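You operate a simulated robot arm through the tools that you are given. There is no shell and no other tool.

Carry out the task below with a simulated two-armed robot. There is one attempt and no reset: what you move stays moved.

JOB
Test stud lamp 8 at RUN through socket N, then shut down.
Fine: on the stud board, move the plug from socket L into N with the lever off; lever on at 0; end with the slider at 0, lever off; leave the other plugs and the relay keys.

The check looks at the end state, three seconds after you hand in, the way a careful person would. Anything else that was tipped, shoved, dropped, spilled or broken makes it a failure.

ROBOT AND FRAMES
Two 7-joint arms with two-finger parallel grippers on one trunk that stands fixed in place. Base frame: the origin is at the foot of the trunk, x ahead of it, y to its left, z up. Units: mm, degrees, N and s.
The left shoulder is at [50, 158, 1158], the right one opposite. With the tool pointing down near the work surface each hand reaches from about 240 to 660 mm from the base axis, measured 20 degrees to its own side. Payload 3.91 kg a hand.
Tool frame (each hand has its own): the origin (TCP) lies between the finger pads and is the grasp point; the fingertips stand 30 mm ahead of it; z points along the fingers, y is the line along which they close. The gripper opens to 110 mm. The fingers are 20 mm wide and 10 mm thick; the gripper's body (48 by 112 mm) begins 55 mm behind the TCP.
Orientation is told as [roll, pitch, yaw] about the base's x, y, z axes, in that order, counted from this pose: with the fingers straight down and closing along the base's y, the tool's x points along the base's -x, its y along +y and its z along -z.

CONTROLS
- The arms move only by the tool play_rows. It takes "left_deltas", "right_deltas" or both (then of equal length, played together; a hand with none holds still); each is a list of rows, each an object (a shift or turn left out is 0, a gripper value left out holds the last) with "dp": the shift along the tool's x, y, z in units of 50 mm (1.0 is 50 mm), a list of three; "turn": the turn, a rotation vector about the tool's x, y, z in units of 4 degrees (1.0 is 4 degrees), a list of three; "jaw": the gripper command, from -1 (shut) to 1 (fully open), values between in proportion. In form: [{"dp": [x, y, z], "turn": [ax, ay, az], "jaw": jaw}, ...]. A call has 1 to 20 rows; each row shifts and turns the commanded pose from where the row before left it, along the tool's axes as they then stand. A call with a number of a shift or a turn outside -1 to 1 is refused whole. Each row takes 0.2 s and may step no farther than 50 mm and 8.6 degrees from the row before; otherwise, or with a gripper value out of range, the whole call is refused. A pose out of reach is approached as far as the arm can. The call stops where the force on the tool passes 50 N (or 10 N more than at its start, if that is more) or the arm is blocked; 0.2 s more then pass. The fingers move at their own pace (about 153 mm/s each) and stop on an object; they squeeze with about 45 N. The grip force told is the motor's: it shows also when the fingers shut on nothing. Time passes only in rows, and 0.2 s behind the last, so rows that do not move let the fingers close. The reply holds the time, the measured pose of the TCP, the force on the tool along the base axes, the opening and the grip force, in the units named above and with some noise, with the torque about the TCP (base axes, N m) and any sound that the robot's microphone picked up.
- Cameras (640 x 400 px; columns grow to the right, rows downward): "scene" is now at [118, 49.8, 1325.9]; the picture's right is [0.56, -0.83, 0.00], its down [-0.21, -0.14, -0.97] and it looks along [0.80, 0.54, -0.25] (base axes); focal length 233 px, centre (320, 200). "left" rides on the left gripper at [72, -17, -103] in its tool frame; the picture's right is [0.23, 0.97, 0.00], its down [-0.76, 0.18, -0.62] and it looks along [-0.61, 0.14, 0.78] (tool axes); focal length 222 px, centre (320, 200). "right" rides on the right gripper at [72, 17, -103] in its tool frame; the picture's right is [-0.23, 0.97, 0.00], its down [-0.76, -0.18, -0.62] and it looks along [-0.61, -0.14, 0.78] (tool axes); focal length 222 px, centre (320, 200).
- get_image(camera): a new picture of that camera. No time passes.
- move_column(by): slides the trunk up (or, below 0, down) by that many mm; the arms and the scene camera ride with it, the base frame stays. It gives what a move gives, with no picture.
- turn_head(pan, tilt): turns the head with the scene camera to pan (to the left, within 80 degrees either way) and tilt (down, from -29 to 69), counted from straight ahead of the robot. It gives what a move gives.
- probe_pixels(camera, pixels): for up to 12 pixels [column, row] of the newest picture of that camera ("zoom" is the newest enlarged one), the place [x, y, z] in the base frame of the surface seen there, good to about 3 mm. No time passes.
- enlarge(camera, box): a new picture of the part [left, top, right, bottom] of that camera's present view, enlarged. No time passes.
- job_done(): hands the job in; it is judged then, once.

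Unless the task says otherwise, let go and move clear before handing in.

The tools are called after "Emit:" by a JSON object that holds its "api" and its "payload". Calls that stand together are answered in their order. play_rows: Moves the arms, as the interface text tells. Its arguments: {"type":"object","properties":{"left_deltas":{"type":"array"},"right_deltas":{"type":"array"}},"required":[]} The other tools are called the same way: move_column (by) moves the trunk up or down; turn_head (pan, tilt) turns the head that bears the scene camera; get_image (camera) takes a picture; probe_pixels (camera, pixels) gives the place of the surface under pixels of a picture; enlarge (camera, box) takes an enlarged picture of a part of a camera's view; job_done () hands the job in.

At the start:

```text
time_s: 0.0
left_ee_pos: [172.0, 220.3, 1257.7]
left_tcp_rot: [-0.1, 0.0, 0.0]
left_force: [0.3, 0.4, -0.2]
left_torque: [0.0, 0.0, 0.01]
left_width: 110.0
left_finger_force: 0.0
right_ee_pos: [341.4, 19.1, 1244.2]
right_tcp_rot: [0.0, 0.0, 0.1]
right_force: [-0.5, 0.4, 0.2]
right_torque: [-0.01, 0.03, -0.01]
right_width: 109.9
right_finger_force: 0.1
trunk travel left (down, up): [-400.0, 82.0]
head pan, tilt (commanded): [34.2, 14.5]
```

scene: 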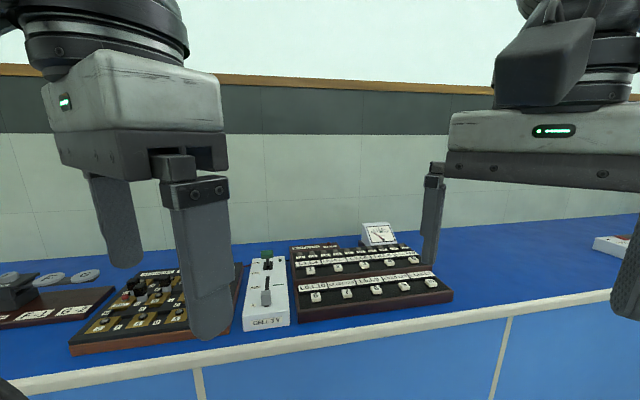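
right: 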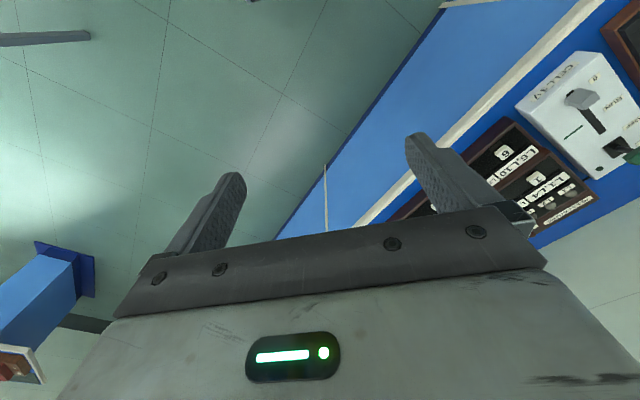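
left: 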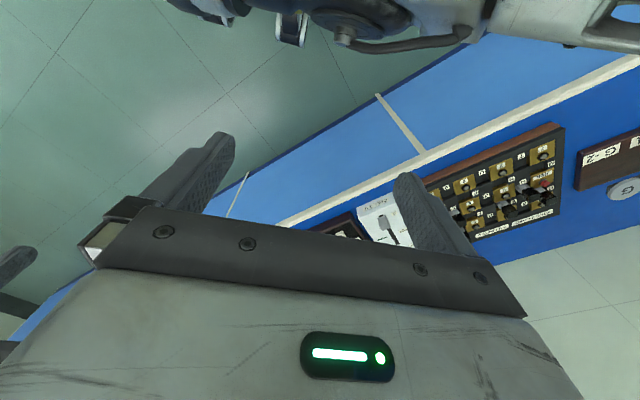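

The scene picture shows a brass-dotted plug board (around 150,310), a white slider/lever box (265,290) and a lamp/key board (360,280), partly hidden by the grippers. I'll turn the head and enlarge to read the boards.

Emit:
{"api": "enlarge", "payload": {"camera": "scene", "box": [60, 230, 260, 355]}}

Emit:
{"api": "enlarge", "payload": {"camera": "scene", "box": [230, 210, 470, 350]}}

Emit:
{"api": "turn_head", "payload": {"pan": 45, "tilt": 40}}

Emit:
{"api": "get_image", "payload": {"camera": "scene"}}

```text
3.20 times, centred on (160, 292) of scene
```

zoom: 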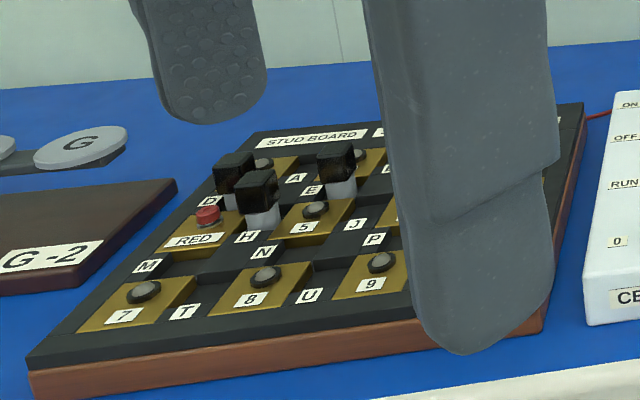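

```text
2.67 times, centred on (350, 280) of scene
```

zoom: 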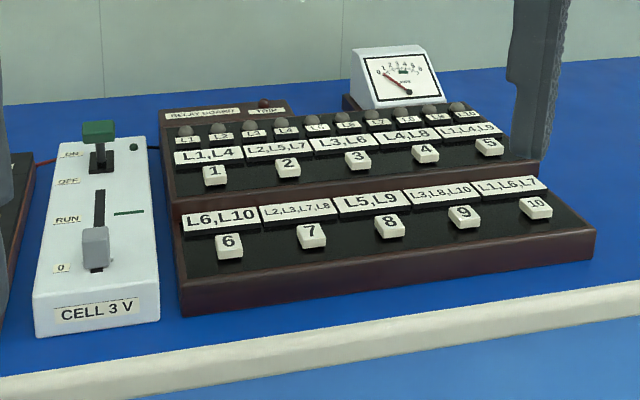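

```text
time_s: 0.9
left_ee_pos: [171.5, 220.2, 1256.2]
left_tcp_rot: [0.1, 0.0, -0.1]
left_force: [-0.2, 0.6, -0.2]
left_torque: [-0.02, 0.01, 0.02]
left_width: 109.8
left_finger_force: 0.1
right_ee_pos: [340.8, 18.4, 1245.6]
right_tcp_rot: [0.0, 0.1, 0.0]
right_force: [0.1, 0.8, -0.2]
right_torque: [-0.02, 0.02, -0.01]
right_width: 109.7
right_finger_force: 0.0
trunk travel left (down, up): [-400.0, 82.0]
head pan, tilt (commanded): [45.0, 40.0]
```

```text
taken
```

scene: 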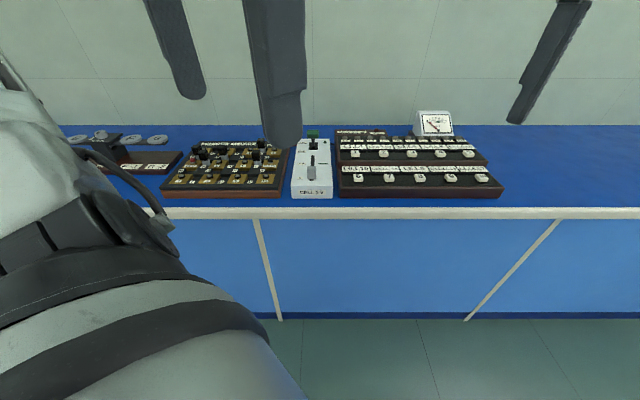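

The desk view now shows the stud board (225,168), the cell box (312,170) and the relay board (415,165); details are still small. I'll enlarge these areas.

Emit:
{"api": "enlarge", "payload": {"camera": "scene", "box": [150, 125, 300, 215]}}

Emit:
{"api": "enlarge", "payload": {"camera": "scene", "box": [270, 115, 370, 210]}}

Emit:
{"api": "probe_pixels", "payload": {"camera": "scene", "pixels": [[312, 132], [312, 171], [315, 190], [200, 152], [260, 145], [165, 188], [276, 190], [330, 200]]}}

```text
4.27 times, centred on (225, 170) of scene
```

zoom: 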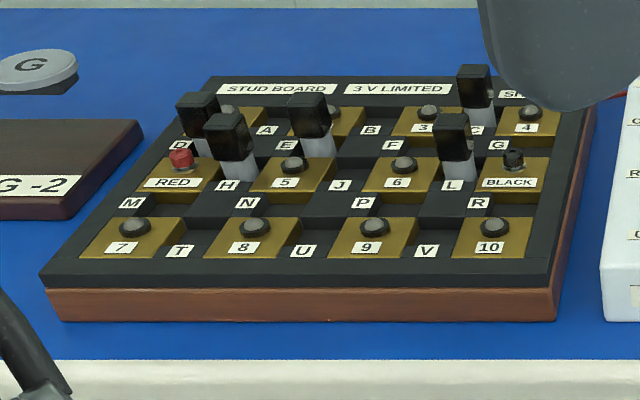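

```text
4.21 times, centred on (320, 162) of scene
```

zoom: 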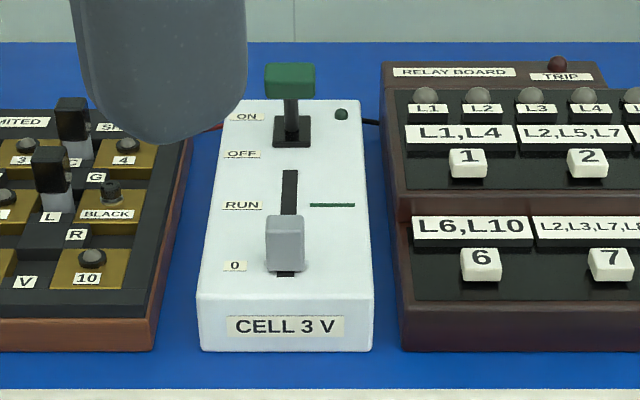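

```text
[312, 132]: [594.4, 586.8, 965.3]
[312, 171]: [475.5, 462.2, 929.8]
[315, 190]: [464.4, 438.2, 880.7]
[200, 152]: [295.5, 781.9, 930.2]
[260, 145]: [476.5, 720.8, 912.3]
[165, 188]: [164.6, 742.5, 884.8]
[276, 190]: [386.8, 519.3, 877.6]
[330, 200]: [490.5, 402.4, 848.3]
```

The zoom of the cell box shows the green lever near the ON label (290,80) and the slider knob at 0 (285,245). I'll probe these points to get geometry.

Emit:
{"api": "probe_pixels", "payload": {"camera": "zoom", "pixels": [[290, 72], [290, 90], [291, 115], [291, 140], [285, 228], [285, 255], [290, 180], [340, 114], [235, 205], [235, 266], [245, 117], [245, 155]]}}

Emit:
{"api": "enlarge", "payload": {"camera": "scene", "box": [285, 122, 345, 160]}}

Emit:
{"api": "probe_pixels", "payload": {"camera": "zoom", "pixels": [[320, 100], [290, 80]]}}

```text
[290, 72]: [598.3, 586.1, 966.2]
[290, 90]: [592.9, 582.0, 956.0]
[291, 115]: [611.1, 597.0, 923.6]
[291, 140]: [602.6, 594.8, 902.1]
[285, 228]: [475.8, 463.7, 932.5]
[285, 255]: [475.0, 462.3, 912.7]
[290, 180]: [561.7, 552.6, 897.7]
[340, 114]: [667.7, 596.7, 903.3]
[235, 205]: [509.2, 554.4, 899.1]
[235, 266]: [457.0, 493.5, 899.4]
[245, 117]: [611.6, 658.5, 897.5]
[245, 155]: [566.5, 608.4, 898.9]
```

```text
10.53 times, centred on (315, 141) of scene
```

zoom: 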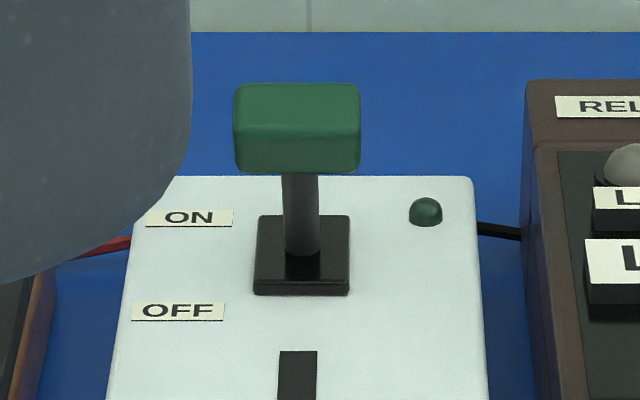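

```text
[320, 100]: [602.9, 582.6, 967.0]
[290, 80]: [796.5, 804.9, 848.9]
```

The lever's head leans toward OFF (its head u is nearer me than its black base) and the indicator at (425,212) is dark, so the lever is off and the slider is at 0. Next I'll map the stud board points.

Emit:
{"api": "enlarge", "payload": {"camera": "scene", "box": [160, 130, 300, 205]}}

Emit:
{"api": "probe_pixels", "payload": {"camera": "zoom", "pixels": [[162, 88], [200, 110], [295, 90], [455, 110], [475, 60], [205, 205], [235, 238], [290, 175], [450, 160], [445, 190], [410, 180], [130, 240]]}}

```text
4.57 times, centred on (230, 168) of scene
```

zoom: 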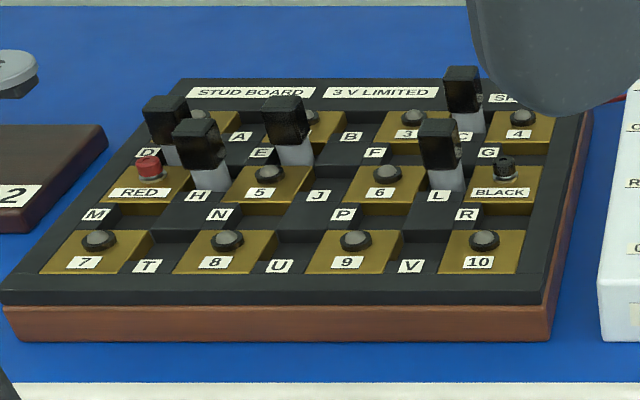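

```text
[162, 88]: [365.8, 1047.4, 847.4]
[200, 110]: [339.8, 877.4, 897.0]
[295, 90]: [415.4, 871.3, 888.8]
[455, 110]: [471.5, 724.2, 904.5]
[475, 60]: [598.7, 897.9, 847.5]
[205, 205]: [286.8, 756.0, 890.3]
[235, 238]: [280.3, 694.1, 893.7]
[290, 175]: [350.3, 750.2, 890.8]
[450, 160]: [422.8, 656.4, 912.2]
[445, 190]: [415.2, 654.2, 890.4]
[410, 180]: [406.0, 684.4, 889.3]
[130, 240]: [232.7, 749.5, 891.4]
```

I need the socket grid; I'll probe studs, plugs and brass blocks in the newest zoom picture (e.g. stud 5 at (271,172), stud 8 at (228,240), plug L top (441,125)).

Emit:
{"api": "probe_pixels", "payload": {"camera": "zoom", "pixels": [[271, 170], [386, 172], [228, 238], [356, 238], [484, 238], [99, 238], [523, 117], [413, 116], [502, 163], [441, 122], [441, 140], [441, 178]]}}

Emit:
{"api": "probe_pixels", "payload": {"camera": "zoom", "pixels": [[218, 214], [343, 214], [467, 214], [197, 196], [318, 196], [438, 196], [145, 267], [279, 267], [411, 267], [240, 200], [260, 215], [464, 75]]}}

Emit:
{"api": "enlarge", "payload": {"camera": "scene", "box": [190, 155, 240, 195]}}

Emit:
{"api": "enlarge", "payload": {"camera": "scene", "box": [240, 145, 290, 185]}}

```text
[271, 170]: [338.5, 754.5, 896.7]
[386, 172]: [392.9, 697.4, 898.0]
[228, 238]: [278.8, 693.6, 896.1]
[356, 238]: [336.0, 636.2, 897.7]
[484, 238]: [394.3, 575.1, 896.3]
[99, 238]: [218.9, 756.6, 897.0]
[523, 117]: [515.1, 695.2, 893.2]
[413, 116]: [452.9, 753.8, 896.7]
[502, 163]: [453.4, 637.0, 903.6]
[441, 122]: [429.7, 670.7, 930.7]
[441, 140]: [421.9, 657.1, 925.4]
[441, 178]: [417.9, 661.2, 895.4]
```

```text
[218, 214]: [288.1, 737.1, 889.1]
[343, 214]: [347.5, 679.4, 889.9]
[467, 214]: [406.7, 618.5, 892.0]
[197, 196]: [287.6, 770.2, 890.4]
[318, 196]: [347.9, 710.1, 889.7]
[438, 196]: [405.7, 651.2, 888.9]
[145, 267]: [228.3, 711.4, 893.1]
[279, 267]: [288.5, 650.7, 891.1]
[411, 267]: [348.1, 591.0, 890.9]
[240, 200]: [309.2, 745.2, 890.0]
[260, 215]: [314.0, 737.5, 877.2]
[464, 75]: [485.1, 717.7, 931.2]
```

```text
10.00 times, centred on (215, 175) of scene
```

zoom: 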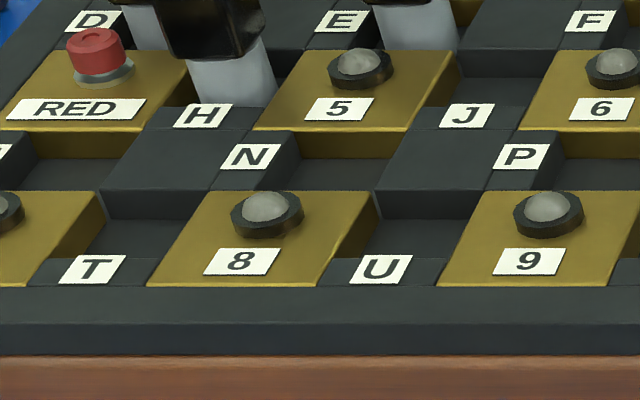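

```text
10.00 times, centred on (265, 165) of scene
```

zoom: 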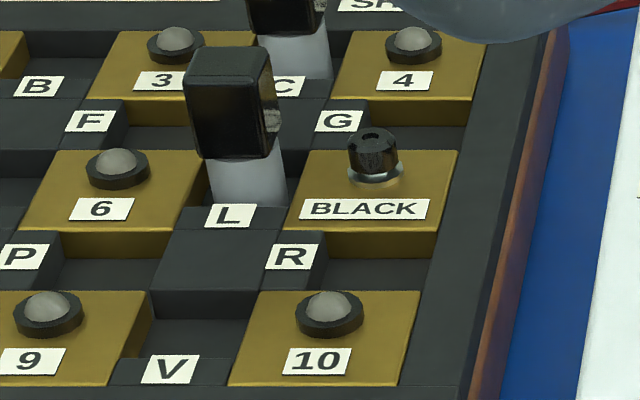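

The socket layout is clear: L holds a plug at about (423,660) between blocks 6 and BLACK; N is the empty recess near (315,725) right of the "N" label between 5 and 8. I'll yaw the left hand by 44° and bring it over toward the board for a closer look.

Emit:
{"api": "play_rows", "payload": {"left_deltas": [{"turn": [0, 0, -1]}, {"turn": [0, 0, -1]}, {"turn": [0, 0, -1]}, {"turn": [0, 0, -1]}, {"turn": [0, 0, -1]}, {"turn": [0, 0, -1]}, {"turn": [0, 0, -1]}, {"turn": [0, 0, -1]}, {"turn": [0, 0, -1]}, {"turn": [0, 0, -1]}, {"turn": [0, 0, -1]}]}}

Emit:
{"api": "play_rows", "payload": {"left_deltas": [{"dp": [-0.79, 0.35, 0.27]}, {"dp": [-0.79, 0.35, 0.27]}, {"dp": [-0.79, 0.35, 0.27]}, {"dp": [-0.79, 0.35, 0.27]}, {"dp": [-0.79, 0.35, 0.27]}, {"dp": [-0.79, 0.35, 0.27]}, {"turn": [0, -1, 0]}, {"turn": [0, -1, 0]}, {"turn": [0, -1, 0]}, {"turn": [0, -1, 0]}, {"turn": [0, -1, 0]}]}}

Emit:
{"api": "get_image", "payload": {"camera": "left"}}

Emit:
{"api": "get_image", "payload": {"camera": "scene"}}

```text
time_s: 3.3
left_ee_pos: [171.4, 219.4, 1257.3]
left_tcp_rot: [0.0, 0.0, 44.1]
left_force: [-0.4, -0.1, -0.7]
left_torque: [-0.03, -0.01, 0.0]
left_width: 109.8
left_finger_force: 0.1
right_ee_pos: [341.1, 18.9, 1245.0]
right_tcp_rot: [0.0, 0.1, -0.1]
right_force: [0.8, 1.1, 0.5]
right_torque: [0.01, -0.01, 0.02]
right_width: 110.2
right_finger_force: 0.0
trunk travel left (down, up): [-400.0, 82.0]
head pan, tilt (commanded): [45.0, 40.0]
```

```text
time_s: 5.7
left_ee_pos: [268.3, 460.8, 1176.3]
left_tcp_rot: [0.0, -20.0, 44.1]
left_force: [0.3, -0.4, 1.1]
left_torque: [0.01, -0.01, -0.04]
left_width: 110.1
left_finger_force: 0.0
right_ee_pos: [341.1, 19.5, 1245.0]
right_tcp_rot: [0.1, 0.0, 0.0]
right_force: [-0.1, -0.1, -0.8]
right_torque: [-0.01, 0.0, 0.05]
right_width: 109.8
right_finger_force: 0.0
trunk travel left (down, up): [-400.0, 82.0]
head pan, tilt (commanded): [45.0, 40.0]
```

```text
taken
```

left: 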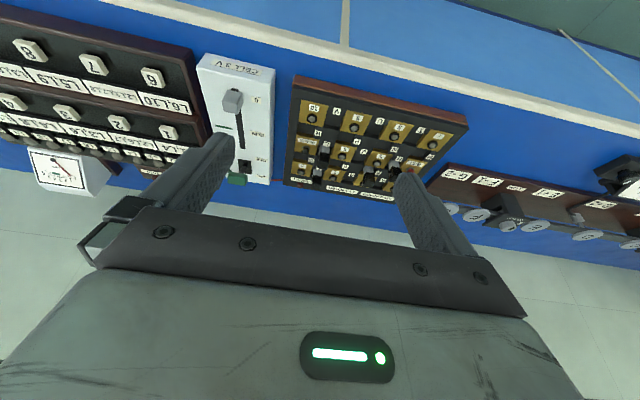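

```text
taken
```

scene: 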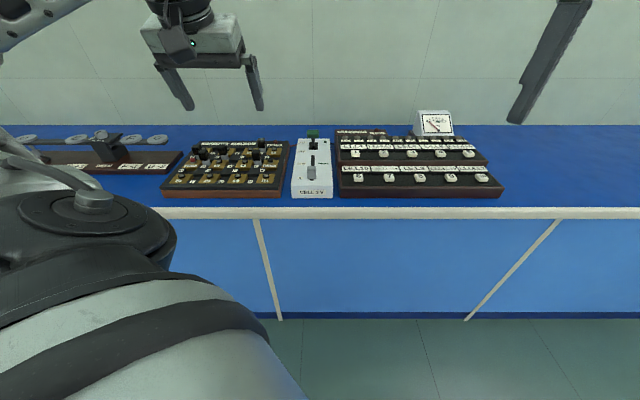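

The left camera now sees the stud board upside-down (around 370,145), with the cell box at (240,110). I'll enlarge it to inspect plug shapes and the N recess.

Emit:
{"api": "enlarge", "payload": {"camera": "left", "box": [275, 70, 475, 200]}}

Emit:
{"api": "enlarge", "payload": {"camera": "scene", "box": [290, 115, 350, 160]}}

Emit:
{"api": "enlarge", "payload": {"camera": "scene", "box": [0, 120, 300, 205]}}

```text
3.08 times, centred on (375, 135) of left
```

zoom: 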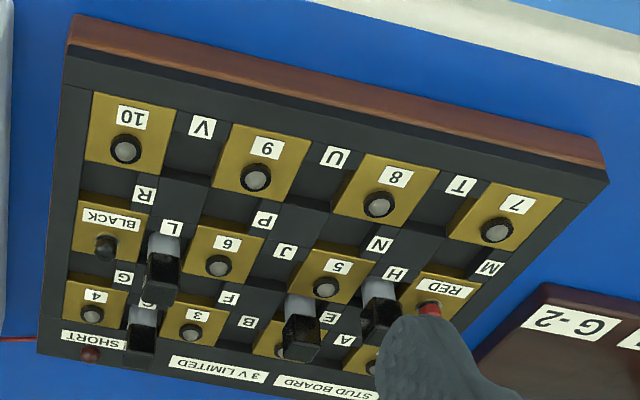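

```text
8.89 times, centred on (320, 138) of scene
```

zoom: 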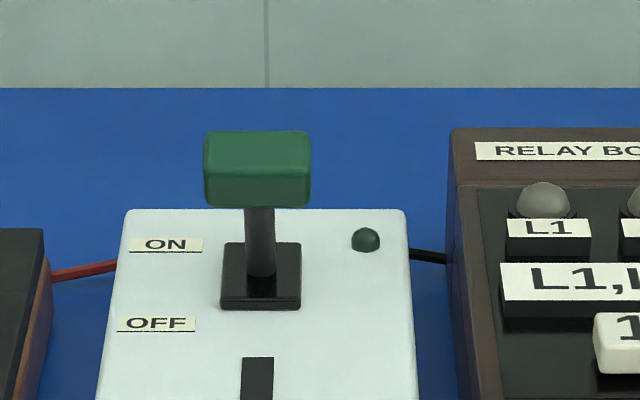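

```text
2.13 times, centred on (150, 162) of scene
```

zoom: 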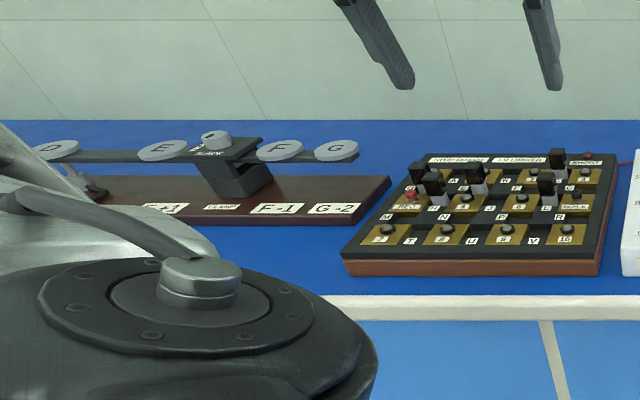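

The plugs look like rectangular black grips on pale shanks. I need the lever lean resolved before anything else, so I'll enlarge it from both cameras and probe.

Emit:
{"api": "enlarge", "payload": {"camera": "left", "box": [190, 50, 290, 200]}}

Emit:
{"api": "enlarge", "payload": {"camera": "scene", "box": [290, 115, 350, 160]}}

Emit:
{"api": "probe_pixels", "payload": {"camera": "zoom", "pixels": [[258, 136], [258, 150], [258, 165], [258, 180], [258, 200], [260, 220], [260, 240], [260, 265], [260, 285], [240, 250], [290, 250], [260, 303]]}}

```text
2.67 times, centred on (240, 125) of left
```

zoom: 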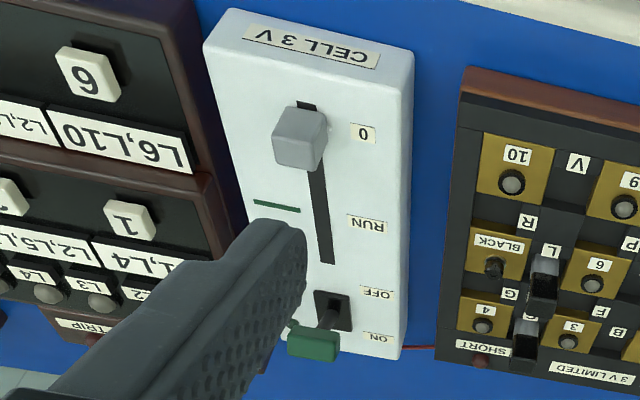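

```text
8.89 times, centred on (320, 138) of scene
```

zoom: 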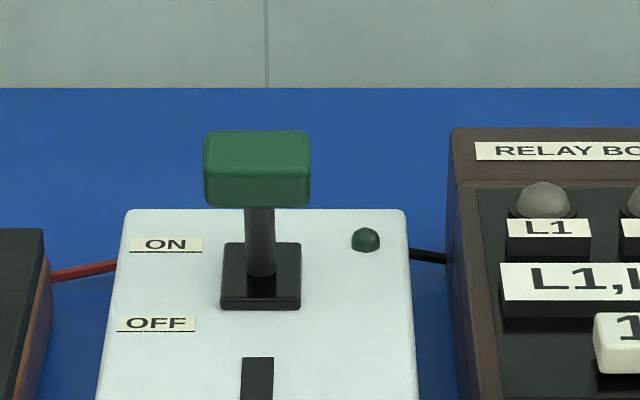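

```text
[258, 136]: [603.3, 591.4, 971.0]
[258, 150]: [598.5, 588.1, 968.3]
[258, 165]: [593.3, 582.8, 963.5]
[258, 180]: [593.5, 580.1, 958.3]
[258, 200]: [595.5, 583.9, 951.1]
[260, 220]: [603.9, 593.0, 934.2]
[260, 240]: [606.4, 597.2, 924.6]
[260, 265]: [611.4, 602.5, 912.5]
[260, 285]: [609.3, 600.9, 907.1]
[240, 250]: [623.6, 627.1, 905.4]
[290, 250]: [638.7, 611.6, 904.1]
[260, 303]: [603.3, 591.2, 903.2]
```

The stem probes (611,602,912 → 604,593,934) confirm the lever leans to OFF, slider at 0. I'll set the left hand upright above the stud board for a close view between the open fingers.

Emit:
{"api": "play_rows", "payload": {"left_deltas": [{"turn": [0, 1, 0]}, {"turn": [0, 1, 0]}, {"turn": [0, 1, 0]}, {"turn": [0, 1, 0]}, {"turn": [0, 1, 0]}, {"dp": [-0.48, 0.343, 0.587]}, {"dp": [-0.48, 0.343, 0.587]}, {"dp": [-0.48, 0.343, 0.587]}, {"dp": [-0.48, 0.343, 0.587]}, {"dp": [-0.48, 0.343, 0.587]}, {"dp": [-0.48, 0.343, 0.587]}]}}

Emit:
{"api": "get_image", "payload": {"camera": "left"}}

Emit:
{"api": "get_image", "payload": {"camera": "scene"}}

```text
time_s: 8.1
left_ee_pos: [300.4, 634.7, 998.8]
left_tcp_rot: [0.0, 0.0, 44.0]
left_force: [-0.5, 0.6, 0.0]
left_torque: [-0.03, 0.02, -0.01]
left_width: 110.1
left_finger_force: 0.0
right_ee_pos: [340.5, 19.6, 1244.3]
right_tcp_rot: [0.0, 0.1, -0.1]
right_force: [0.4, -0.6, 0.3]
right_torque: [-0.01, -0.02, 0.0]
right_width: 109.7
right_finger_force: 0.2
trunk travel left (down, up): [-400.0, 82.0]
head pan, tilt (commanded): [45.0, 40.0]
```

```text
taken
```

left: 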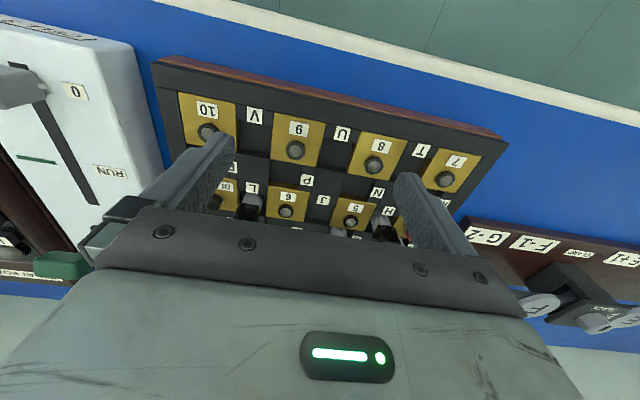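

```text
taken
```

scene: 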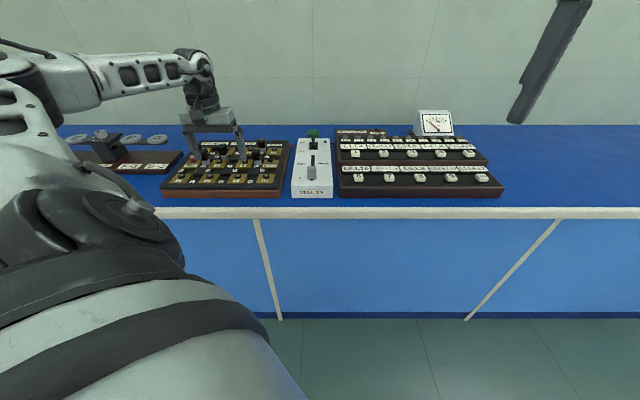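

The board is now visible between the fingers; N recess lies near (378,200), plug L near (250,205). I'll enlarge.

Emit:
{"api": "enlarge", "payload": {"camera": "left", "box": [225, 150, 415, 250]}}

Emit:
{"api": "enlarge", "payload": {"camera": "left", "box": [330, 150, 410, 240]}}

Emit:
{"api": "enlarge", "payload": {"camera": "left", "box": [210, 160, 290, 230]}}

```text
3.37 times, centred on (320, 200) of left
```

zoom: 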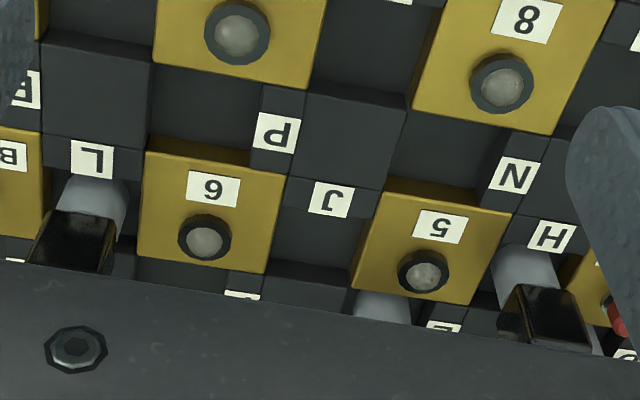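

```text
4.44 times, centred on (370, 195) of left
```

zoom: 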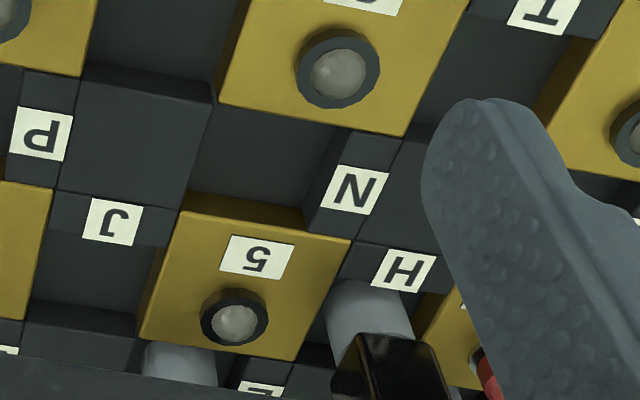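

```text
5.71 times, centred on (250, 195) of left
```

zoom: 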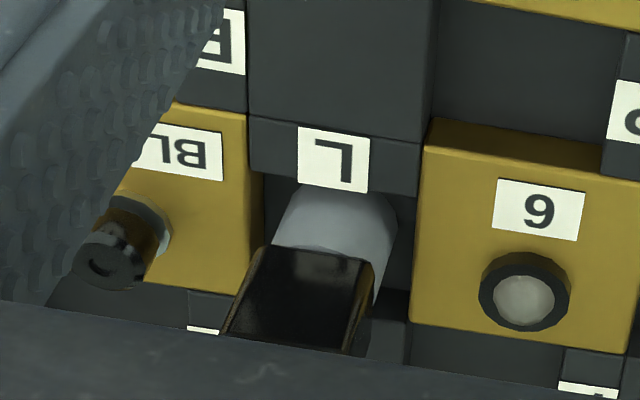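

The plug's shank is a round pin about as wide as the recess, with a rectangular black cap. I'll re-zoom N and L and probe the edges of the recess and the cap.

Emit:
{"api": "enlarge", "payload": {"camera": "left", "box": [330, 150, 410, 240]}}

Emit:
{"api": "probe_pixels", "payload": {"camera": "zoom", "pixels": [[225, 108], [340, 130], [185, 195], [300, 208], [265, 160], [338, 70], [235, 318], [325, 160], [310, 215], [206, 150], [355, 188], [270, 130]]}}

Emit:
{"api": "probe_pixels", "payload": {"camera": "zoom", "pixels": [[228, 98], [405, 130], [183, 215], [345, 242], [150, 340], [290, 355], [245, 10], [395, 340], [375, 290], [200, 200], [330, 135], [250, 185]]}}

Emit:
{"api": "enlarge", "payload": {"camera": "left", "box": [210, 160, 290, 230]}}

Emit:
{"api": "probe_pixels", "payload": {"camera": "zoom", "pixels": [[333, 215], [300, 210], [370, 220], [265, 252], [365, 265], [310, 300], [240, 330], [340, 340], [430, 150], [250, 180], [270, 185], [400, 250]]}}

```text
4.44 times, centred on (370, 195) of left
```

zoom: 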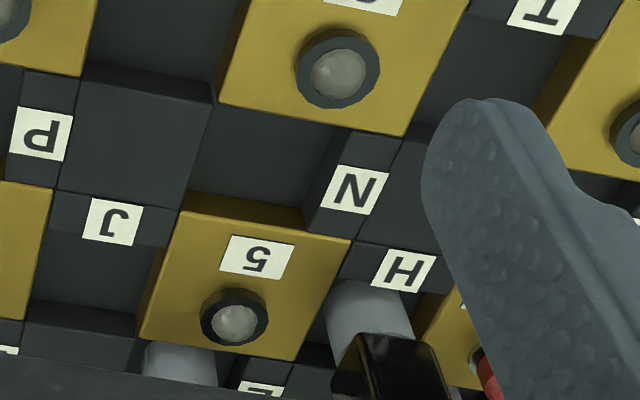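

```text
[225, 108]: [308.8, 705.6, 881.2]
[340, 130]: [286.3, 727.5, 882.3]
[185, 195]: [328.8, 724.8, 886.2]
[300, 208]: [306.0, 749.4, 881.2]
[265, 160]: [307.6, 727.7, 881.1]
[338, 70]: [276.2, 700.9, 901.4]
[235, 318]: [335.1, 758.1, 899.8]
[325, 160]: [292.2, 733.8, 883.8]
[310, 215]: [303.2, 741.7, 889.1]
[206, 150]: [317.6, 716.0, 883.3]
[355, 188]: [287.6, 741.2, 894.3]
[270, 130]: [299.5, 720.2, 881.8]
```

```text
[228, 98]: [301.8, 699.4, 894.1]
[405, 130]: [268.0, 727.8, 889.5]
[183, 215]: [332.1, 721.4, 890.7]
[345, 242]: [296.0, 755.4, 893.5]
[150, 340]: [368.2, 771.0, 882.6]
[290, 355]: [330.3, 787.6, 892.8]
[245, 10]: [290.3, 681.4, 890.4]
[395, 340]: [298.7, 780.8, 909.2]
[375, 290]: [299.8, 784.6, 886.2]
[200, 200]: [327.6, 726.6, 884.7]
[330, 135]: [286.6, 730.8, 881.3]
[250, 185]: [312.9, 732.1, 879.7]
```

```text
5.71 times, centred on (250, 195) of left
```

zoom: 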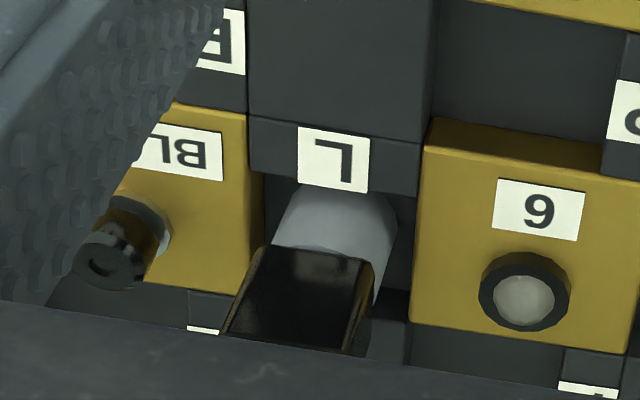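

```text
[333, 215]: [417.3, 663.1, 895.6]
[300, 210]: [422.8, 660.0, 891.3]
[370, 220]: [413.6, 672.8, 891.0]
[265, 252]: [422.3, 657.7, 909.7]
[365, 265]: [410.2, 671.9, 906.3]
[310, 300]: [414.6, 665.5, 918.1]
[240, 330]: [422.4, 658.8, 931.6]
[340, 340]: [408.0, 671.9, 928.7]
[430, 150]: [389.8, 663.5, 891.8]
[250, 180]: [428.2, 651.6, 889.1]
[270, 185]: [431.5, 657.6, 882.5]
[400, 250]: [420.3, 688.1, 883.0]
```

Recess N spans roughly u 707–744, v −313…−280, i.e. centre about (304,723), floor z≈881; plug L's cap front is at about (416,665), z 908–932. I'll tilt the left hand forward 28° for reach and hover it over plug L.

Emit:
{"api": "play_rows", "payload": {"left_deltas": [{"turn": [0, -1, 0]}, {"turn": [0, -1, 0]}, {"turn": [0, -1, 0]}, {"turn": [0, -1, 0]}, {"turn": [0, -1, 0]}, {"turn": [0, -1, 0]}, {"turn": [0, -1, 0]}, {"dp": [-0.667, -0.41, 0.347]}, {"dp": [-0.667, -0.41, 0.347]}, {"dp": [-0.667, -0.41, 0.347]}, {}]}}

Emit:
{"api": "get_image", "payload": {"camera": "left"}}

Emit:
{"api": "enlarge", "payload": {"camera": "left", "box": [220, 100, 420, 225]}}

Emit:
{"api": "get_image", "payload": {"camera": "scene"}}

```text
time_s: 10.5
left_ee_pos: [423.7, 669.2, 1001.5]
left_tcp_rot: [0.1, -28.0, 44.1]
left_force: [0.6, -1.4, -0.1]
left_torque: [0.02, -0.01, 0.01]
left_width: 109.6
left_finger_force: 0.0
right_ee_pos: [340.7, 18.5, 1244.8]
right_tcp_rot: [0.0, 0.0, -0.1]
right_force: [0.0, -0.2, -0.4]
right_torque: [0.01, -0.01, -0.01]
right_width: 109.8
right_finger_force: 0.1
trunk travel left (down, up): [-400.0, 82.0]
head pan, tilt (commanded): [45.0, 40.0]
```

```text
taken
```

left: 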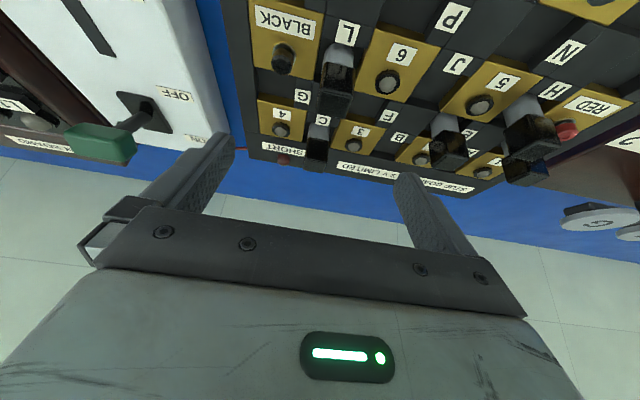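

```text
3.20 times, centred on (320, 162) of left
```

zoom: 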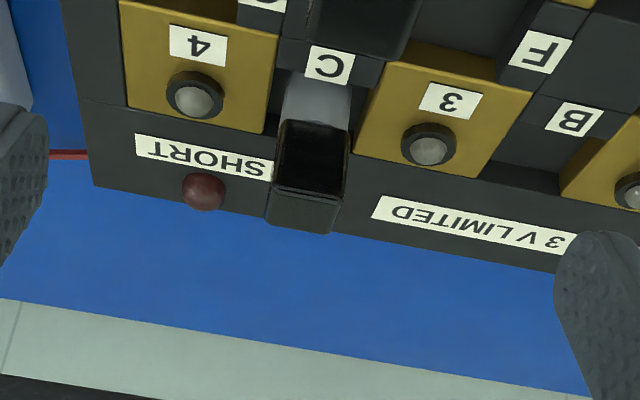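

```text
taken
```

scene: 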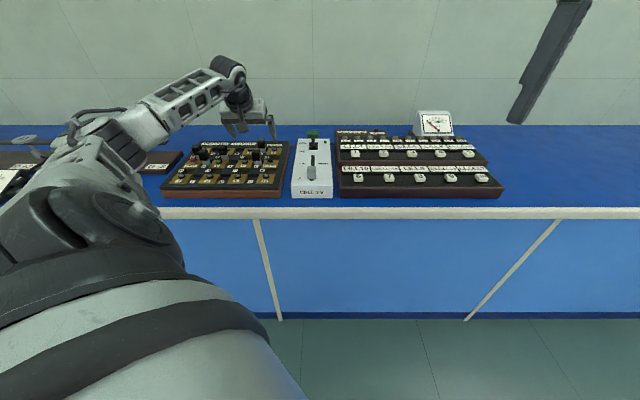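

Plug L is at about (335,80) with its top face visible near (332,105). I'll zoom on it and probe the cap corners.

Emit:
{"api": "enlarge", "payload": {"camera": "left", "box": [290, 10, 390, 125]}}

Emit:
{"api": "probe_pixels", "payload": {"camera": "zoom", "pixels": [[210, 180], [310, 180], [200, 300], [310, 305], [260, 230], [260, 330], [215, 310], [300, 320], [210, 360], [300, 365], [260, 270], [265, 140]]}}

```text
3.48 times, centred on (340, 68) of left
```

zoom: 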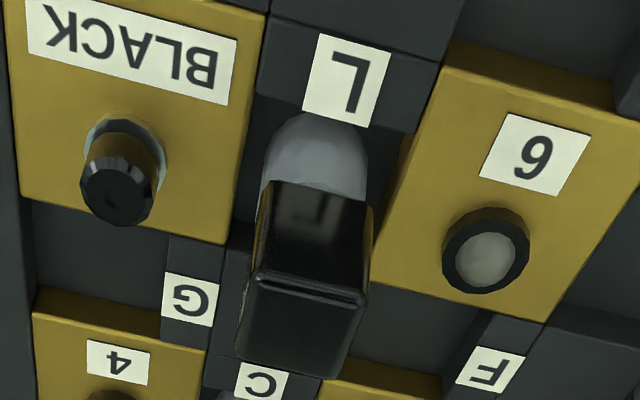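

```text
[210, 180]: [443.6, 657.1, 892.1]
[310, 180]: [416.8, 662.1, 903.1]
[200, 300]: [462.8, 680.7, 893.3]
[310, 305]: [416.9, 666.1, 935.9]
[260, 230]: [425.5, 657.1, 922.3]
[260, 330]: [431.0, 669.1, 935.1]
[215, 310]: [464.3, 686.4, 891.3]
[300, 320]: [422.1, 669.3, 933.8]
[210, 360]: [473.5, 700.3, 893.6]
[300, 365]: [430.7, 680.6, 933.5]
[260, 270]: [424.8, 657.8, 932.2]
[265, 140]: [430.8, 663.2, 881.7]
```

I'll probe just inside the four corners of the cap's top face to get its centre precisely.

Emit:
{"api": "probe_pixels", "payload": {"camera": "zoom", "pixels": [[262, 284], [360, 302], [245, 350], [338, 371], [300, 330], [280, 190], [360, 210], [275, 165], [355, 165], [315, 130], [253, 150], [380, 150]]}}

```text
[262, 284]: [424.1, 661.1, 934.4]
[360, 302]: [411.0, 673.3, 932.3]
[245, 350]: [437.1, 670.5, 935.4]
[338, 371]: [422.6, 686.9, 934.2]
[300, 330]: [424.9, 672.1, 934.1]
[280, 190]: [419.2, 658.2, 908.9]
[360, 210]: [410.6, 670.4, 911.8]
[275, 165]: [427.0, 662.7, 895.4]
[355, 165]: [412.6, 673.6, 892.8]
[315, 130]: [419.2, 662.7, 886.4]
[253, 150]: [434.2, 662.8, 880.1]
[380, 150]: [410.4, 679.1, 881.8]
```

Cap centre comes out at about (424,672.5), top z 934. I'll check the L recess edges and neighbouring blocks in the same picture for a consistent relative measurement of socket pitch.

Emit:
{"api": "probe_pixels", "payload": {"camera": "zoom", "pixels": [[222, 236], [378, 274], [262, 92], [405, 125], [256, 30], [445, 72], [540, 315], [25, 190], [487, 258], [118, 195], [620, 110], [190, 340]]}}

Emit:
{"api": "enlarge", "payload": {"camera": "left", "box": [440, 0, 640, 125]}}

Emit:
{"api": "probe_pixels", "payload": {"camera": "zoom", "pixels": [[330, 165], [300, 155], [360, 120]]}}

```text
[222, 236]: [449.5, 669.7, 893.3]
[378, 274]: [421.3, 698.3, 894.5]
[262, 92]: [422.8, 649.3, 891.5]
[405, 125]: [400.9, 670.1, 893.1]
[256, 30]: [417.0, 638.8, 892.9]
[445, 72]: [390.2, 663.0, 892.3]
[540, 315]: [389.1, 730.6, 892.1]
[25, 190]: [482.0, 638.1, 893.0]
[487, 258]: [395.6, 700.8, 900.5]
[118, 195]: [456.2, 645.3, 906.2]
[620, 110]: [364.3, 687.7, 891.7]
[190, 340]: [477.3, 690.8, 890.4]
```

```text
3.20 times, centred on (540, 62) of left
```

zoom: 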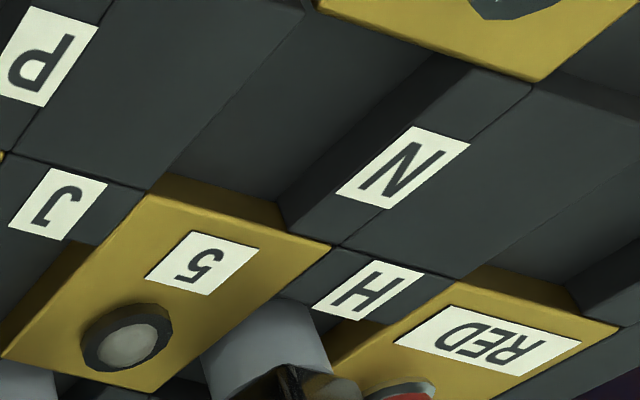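

```text
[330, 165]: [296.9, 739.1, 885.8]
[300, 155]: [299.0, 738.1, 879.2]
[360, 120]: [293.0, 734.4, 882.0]
```

Measured consistently: plug L centre (424,672.5), and socket N centre by pitch is about (303.5,723.3). I'll narrow the jaw to 36 mm, square the yaw to 45° and go part-way down over plug L.

Emit:
{"api": "play_rows", "payload": {"left_deltas": [{"turn": [-0.117, 0, -0.22], "jaw": -0.345}, {"dp": [0.195, 0.012, 0.33], "jaw": -0.345}, {"dp": [0.195, 0.012, 0.33]}, {}, {}]}}

Emit:
{"api": "get_image", "payload": {"camera": "left"}}

Emit:
{"api": "enlarge", "payload": {"camera": "left", "box": [240, 80, 420, 220]}}

Emit:
{"api": "enlarge", "payload": {"camera": "scene", "box": [180, 100, 310, 195]}}

```text
time_s: 11.7
left_ee_pos: [423.3, 668.3, 963.7]
left_tcp_rot: [0.0, -28.0, 45.0]
left_force: [-0.3, 0.4, 0.4]
left_torque: [0.01, 0.0, 0.03]
left_width: 36.2
left_finger_force: 0.0
right_ee_pos: [340.2, 17.8, 1245.7]
right_tcp_rot: [0.1, 0.1, 0.0]
right_force: [0.2, -0.6, -0.5]
right_torque: [0.02, 0.0, 0.01]
right_width: 110.0
right_finger_force: 0.0
trunk travel left (down, up): [-400.0, 82.0]
head pan, tilt (commanded): [45.0, 40.0]
```

```text
taken
```

left: 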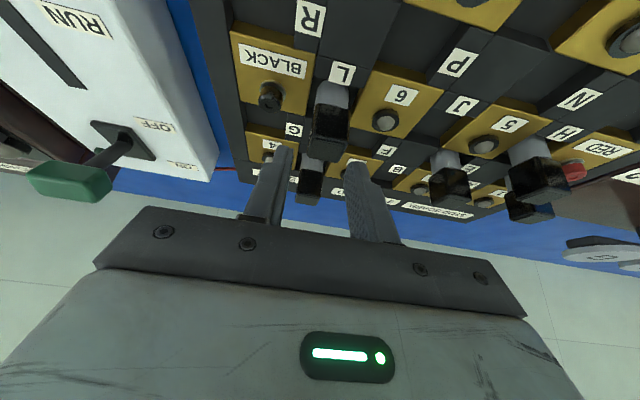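

```text
2.86 times, centred on (330, 150) of left
```

zoom: 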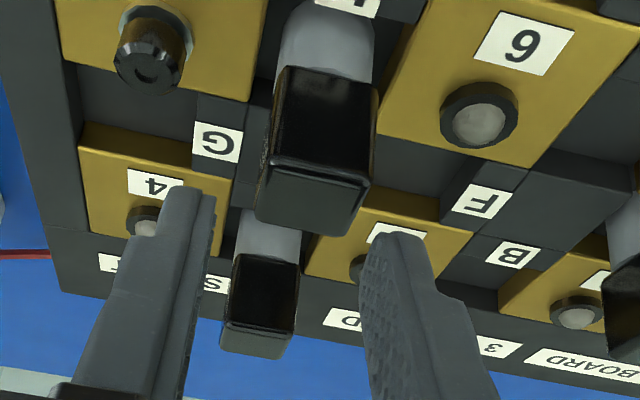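

```text
4.21 times, centred on (245, 148) of scene
```

zoom: 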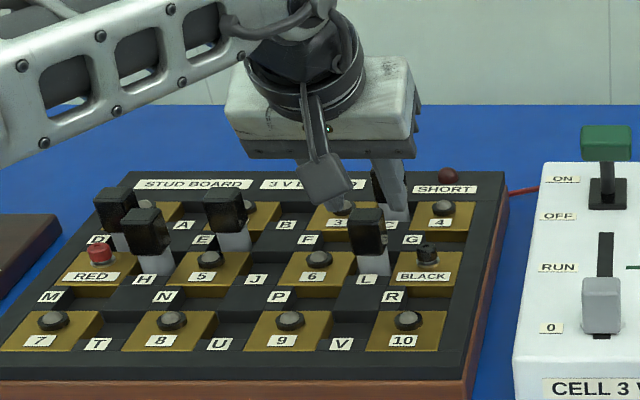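

The plug projects at (328,133) as predicted, centred between the fingers after the final shift. I'll lower the last 32 mm with the jaw at 36 mm and look before closing.

Emit:
{"api": "play_rows", "payload": {"left_deltas": [{"dp": [0.113, 0.017, 0.179]}, {"dp": [0.113, 0.017, 0.179]}, {"dp": [0.112, 0.016, 0.18]}, {}]}}

Emit:
{"api": "enlarge", "payload": {"camera": "left", "box": [230, 80, 430, 240]}}

Emit:
{"api": "enlarge", "payload": {"camera": "scene", "box": [210, 120, 310, 195]}}

```text
time_s: 12.7
left_ee_pos: [419.3, 669.1, 931.3]
left_tcp_rot: [0.0, -28.0, 45.1]
left_force: [0.0, -0.1, 1.0]
left_torque: [0.01, 0.01, 0.01]
left_width: 36.1
left_finger_force: 0.1
right_ee_pos: [340.8, 19.7, 1244.0]
right_tcp_rot: [0.0, 0.0, 0.1]
right_force: [-0.3, 0.3, 0.6]
right_torque: [0.03, 0.06, -0.02]
right_width: 109.9
right_finger_force: 0.0
trunk travel left (down, up): [-400.0, 82.0]
head pan, tilt (commanded): [45.0, 40.0]
```

```text
2.50 times, centred on (330, 160) of left
```

zoom: 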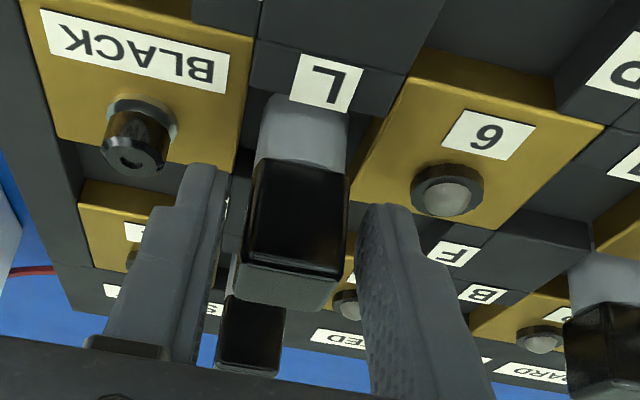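

```text
5.33 times, centred on (260, 158) of scene
```

zoom: 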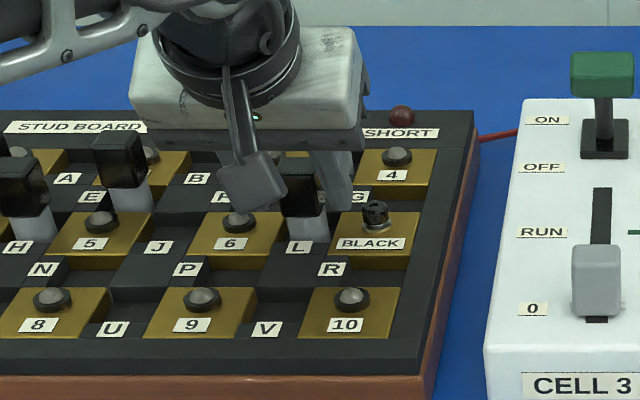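

The fingers straddle the cap (zoom x≈225–360, cap 245–350) with no contact force. I'll close on it.

Emit:
{"api": "play_rows", "payload": {"left_deltas": [{"jaw": -1}, {"jaw": -1}, {"jaw": -1}]}}

Emit:
{"api": "enlarge", "payload": {"camera": "left", "box": [230, 80, 430, 240]}}

```text
time_s: 13.5
left_ee_pos: [419.6, 667.8, 931.2]
left_tcp_rot: [0.0, -28.0, 45.1]
left_force: [1.3, 1.1, 0.5]
left_torque: [-0.02, 0.02, -0.04]
left_width: 23.2
left_finger_force: 44.9
right_ee_pos: [339.3, 18.9, 1245.1]
right_tcp_rot: [0.0, -0.1, 0.0]
right_force: [0.7, 0.1, -0.1]
right_torque: [-0.01, -0.02, 0.0]
right_width: 110.1
right_finger_force: 0.1
trunk travel left (down, up): [-400.0, 82.0]
head pan, tilt (commanded): [45.0, 40.0]
```

```text
2.50 times, centred on (330, 160) of left
```

zoom: 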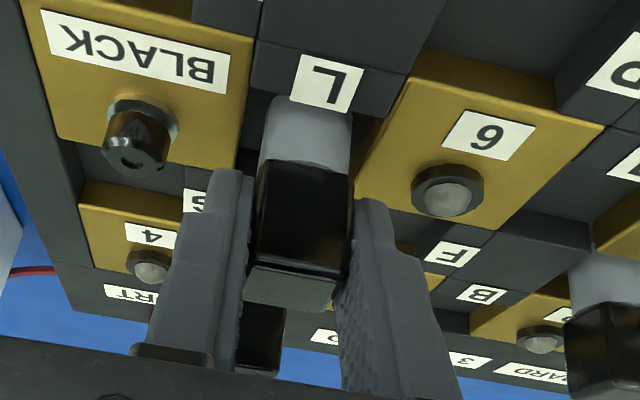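

Gripped at 23.2 mm with 45 N. I'll lift the plug straight up 50 mm in small steps.

Emit:
{"api": "play_rows", "payload": {"left_deltas": [{"dp": [-0.094, 0, -0.177]}, {"dp": [-0.094, 0, -0.177]}, {"dp": [-0.094, 0, -0.177]}, {"dp": [-0.094, 0, -0.177]}, {"dp": [-0.094, 0, -0.177]}, {}]}}

Emit:
{"api": "get_image", "payload": {"camera": "left"}}

Emit:
{"api": "enlarge", "payload": {"camera": "scene", "box": [210, 110, 310, 195]}}

```text
time_s: 14.9
left_ee_pos: [418.7, 669.0, 981.3]
left_tcp_rot: [0.0, -28.0, 45.0]
left_force: [-0.2, -0.4, -0.6]
left_torque: [-0.01, 0.01, -0.04]
left_width: 23.2
left_finger_force: 44.9
right_ee_pos: [341.7, 18.9, 1244.9]
right_tcp_rot: [0.0, -0.1, 0.0]
right_force: [-0.7, -0.6, 0.5]
right_torque: [0.02, -0.01, 0.01]
right_width: 109.8
right_finger_force: 0.2
trunk travel left (down, up): [-400.0, 82.0]
head pan, tilt (commanded): [45.0, 40.0]
```

```text
taken
```

left: 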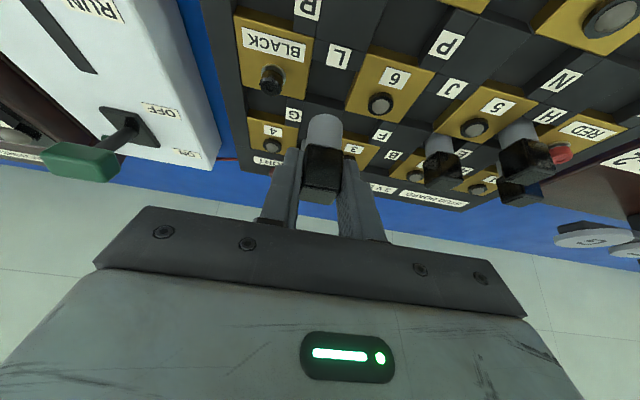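

```text
4.71 times, centred on (260, 152) of scene
```

zoom: 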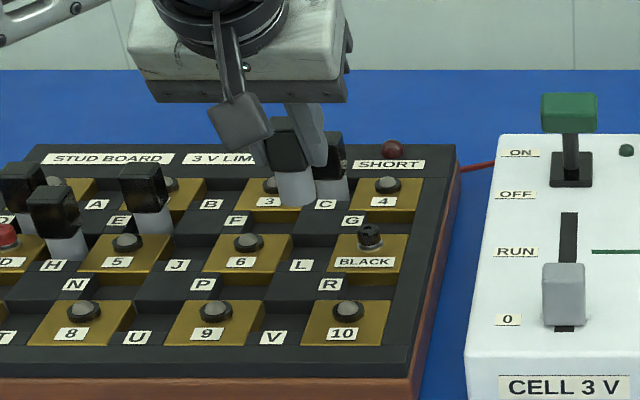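

The plug is out of L and held. With L's recess now empty in view (≈(330,80)), I'll probe recess edges of L and N to get the exact relative move.

Emit:
{"api": "enlarge", "payload": {"camera": "left", "box": [270, 20, 400, 130]}}

Emit:
{"api": "enlarge", "payload": {"camera": "left", "box": [470, 10, 610, 130]}}

Emit:
{"api": "probe_pixels", "payload": {"camera": "zoom", "pixels": [[320, 200], [250, 200], [200, 220], [260, 260]]}}

```text
3.64 times, centred on (335, 75) of left
```

zoom: 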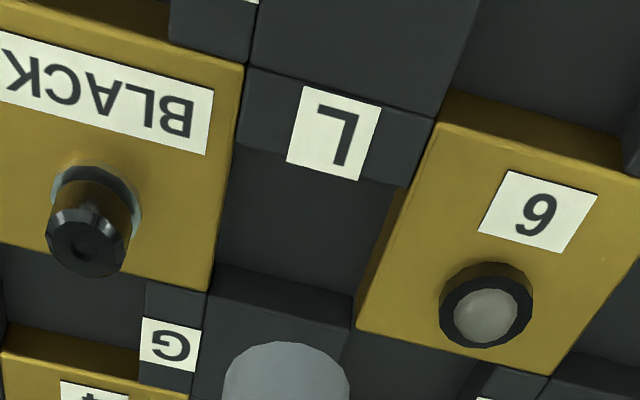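

```text
3.33 times, centred on (540, 70) of left
```

zoom: 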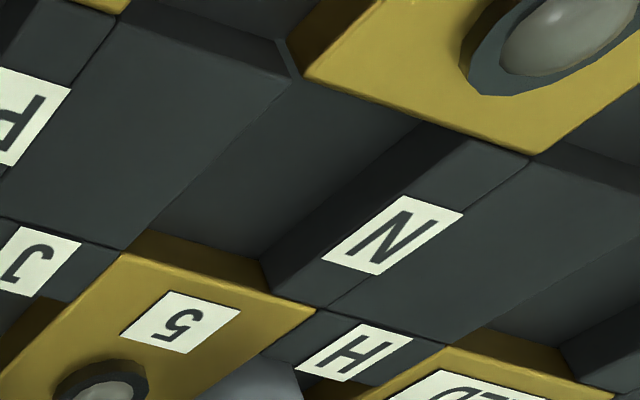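

```text
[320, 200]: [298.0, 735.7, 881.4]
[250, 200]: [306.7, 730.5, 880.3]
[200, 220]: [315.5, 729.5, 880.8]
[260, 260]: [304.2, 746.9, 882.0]
```

N's recess floor is at z≈881, its centre matching my (303.5,723.3) estimate. I'll carry the plug at height from over L to over N (shift ≈ −120, +50 mm).

Emit:
{"api": "play_rows", "payload": {"left_deltas": [{"dp": [0.174, 0.482, -0.093]}, {"dp": [0.174, 0.482, -0.093]}, {"dp": [0.174, 0.482, -0.093]}, {"dp": [0.174, 0.482, -0.093]}, {"dp": [0.174, 0.482, -0.093]}, {}]}}

Emit:
{"api": "get_image", "payload": {"camera": "left"}}

Emit:
{"api": "enlarge", "payload": {"camera": "left", "box": [240, 10, 440, 170]}}

Emit:
{"api": "enlarge", "payload": {"camera": "scene", "box": [170, 110, 290, 205]}}

```text
time_s: 16.3
left_ee_pos: [299.8, 719.5, 980.7]
left_tcp_rot: [-0.1, -28.1, 45.0]
left_force: [-0.2, -0.2, -0.6]
left_torque: [0.01, 0.04, 0.0]
left_width: 23.6
left_finger_force: 45.5
right_ee_pos: [340.0, 20.0, 1243.8]
right_tcp_rot: [0.1, -0.1, 0.0]
right_force: [0.7, -0.6, 1.1]
right_torque: [0.04, 0.0, 0.0]
right_width: 110.2
right_finger_force: 0.0
trunk travel left (down, up): [-400.0, 82.0]
head pan, tilt (commanded): [45.0, 40.0]
```

```text
taken
```

left: 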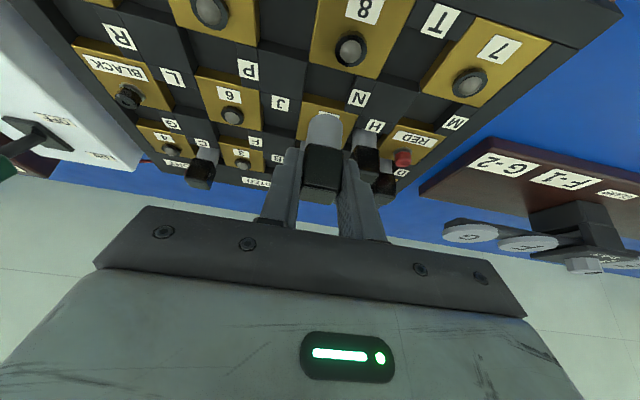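

```text
2.50 times, centred on (340, 90) of left
```

zoom: 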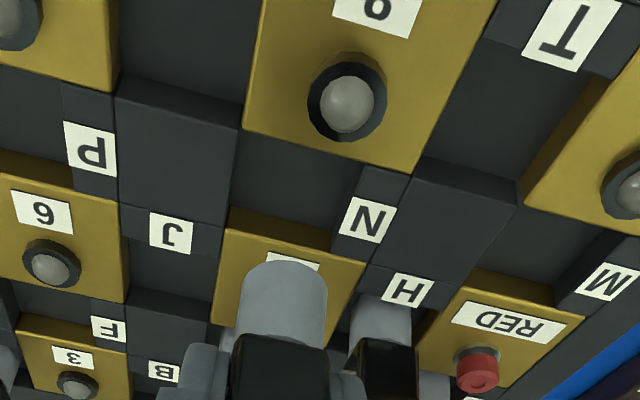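

```text
4.21 times, centred on (230, 158) of scene
```

zoom: 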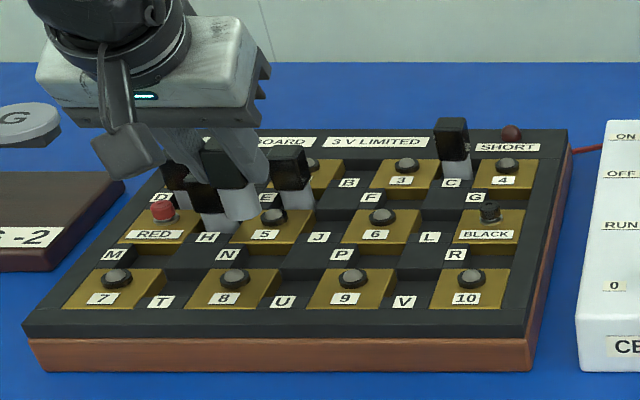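

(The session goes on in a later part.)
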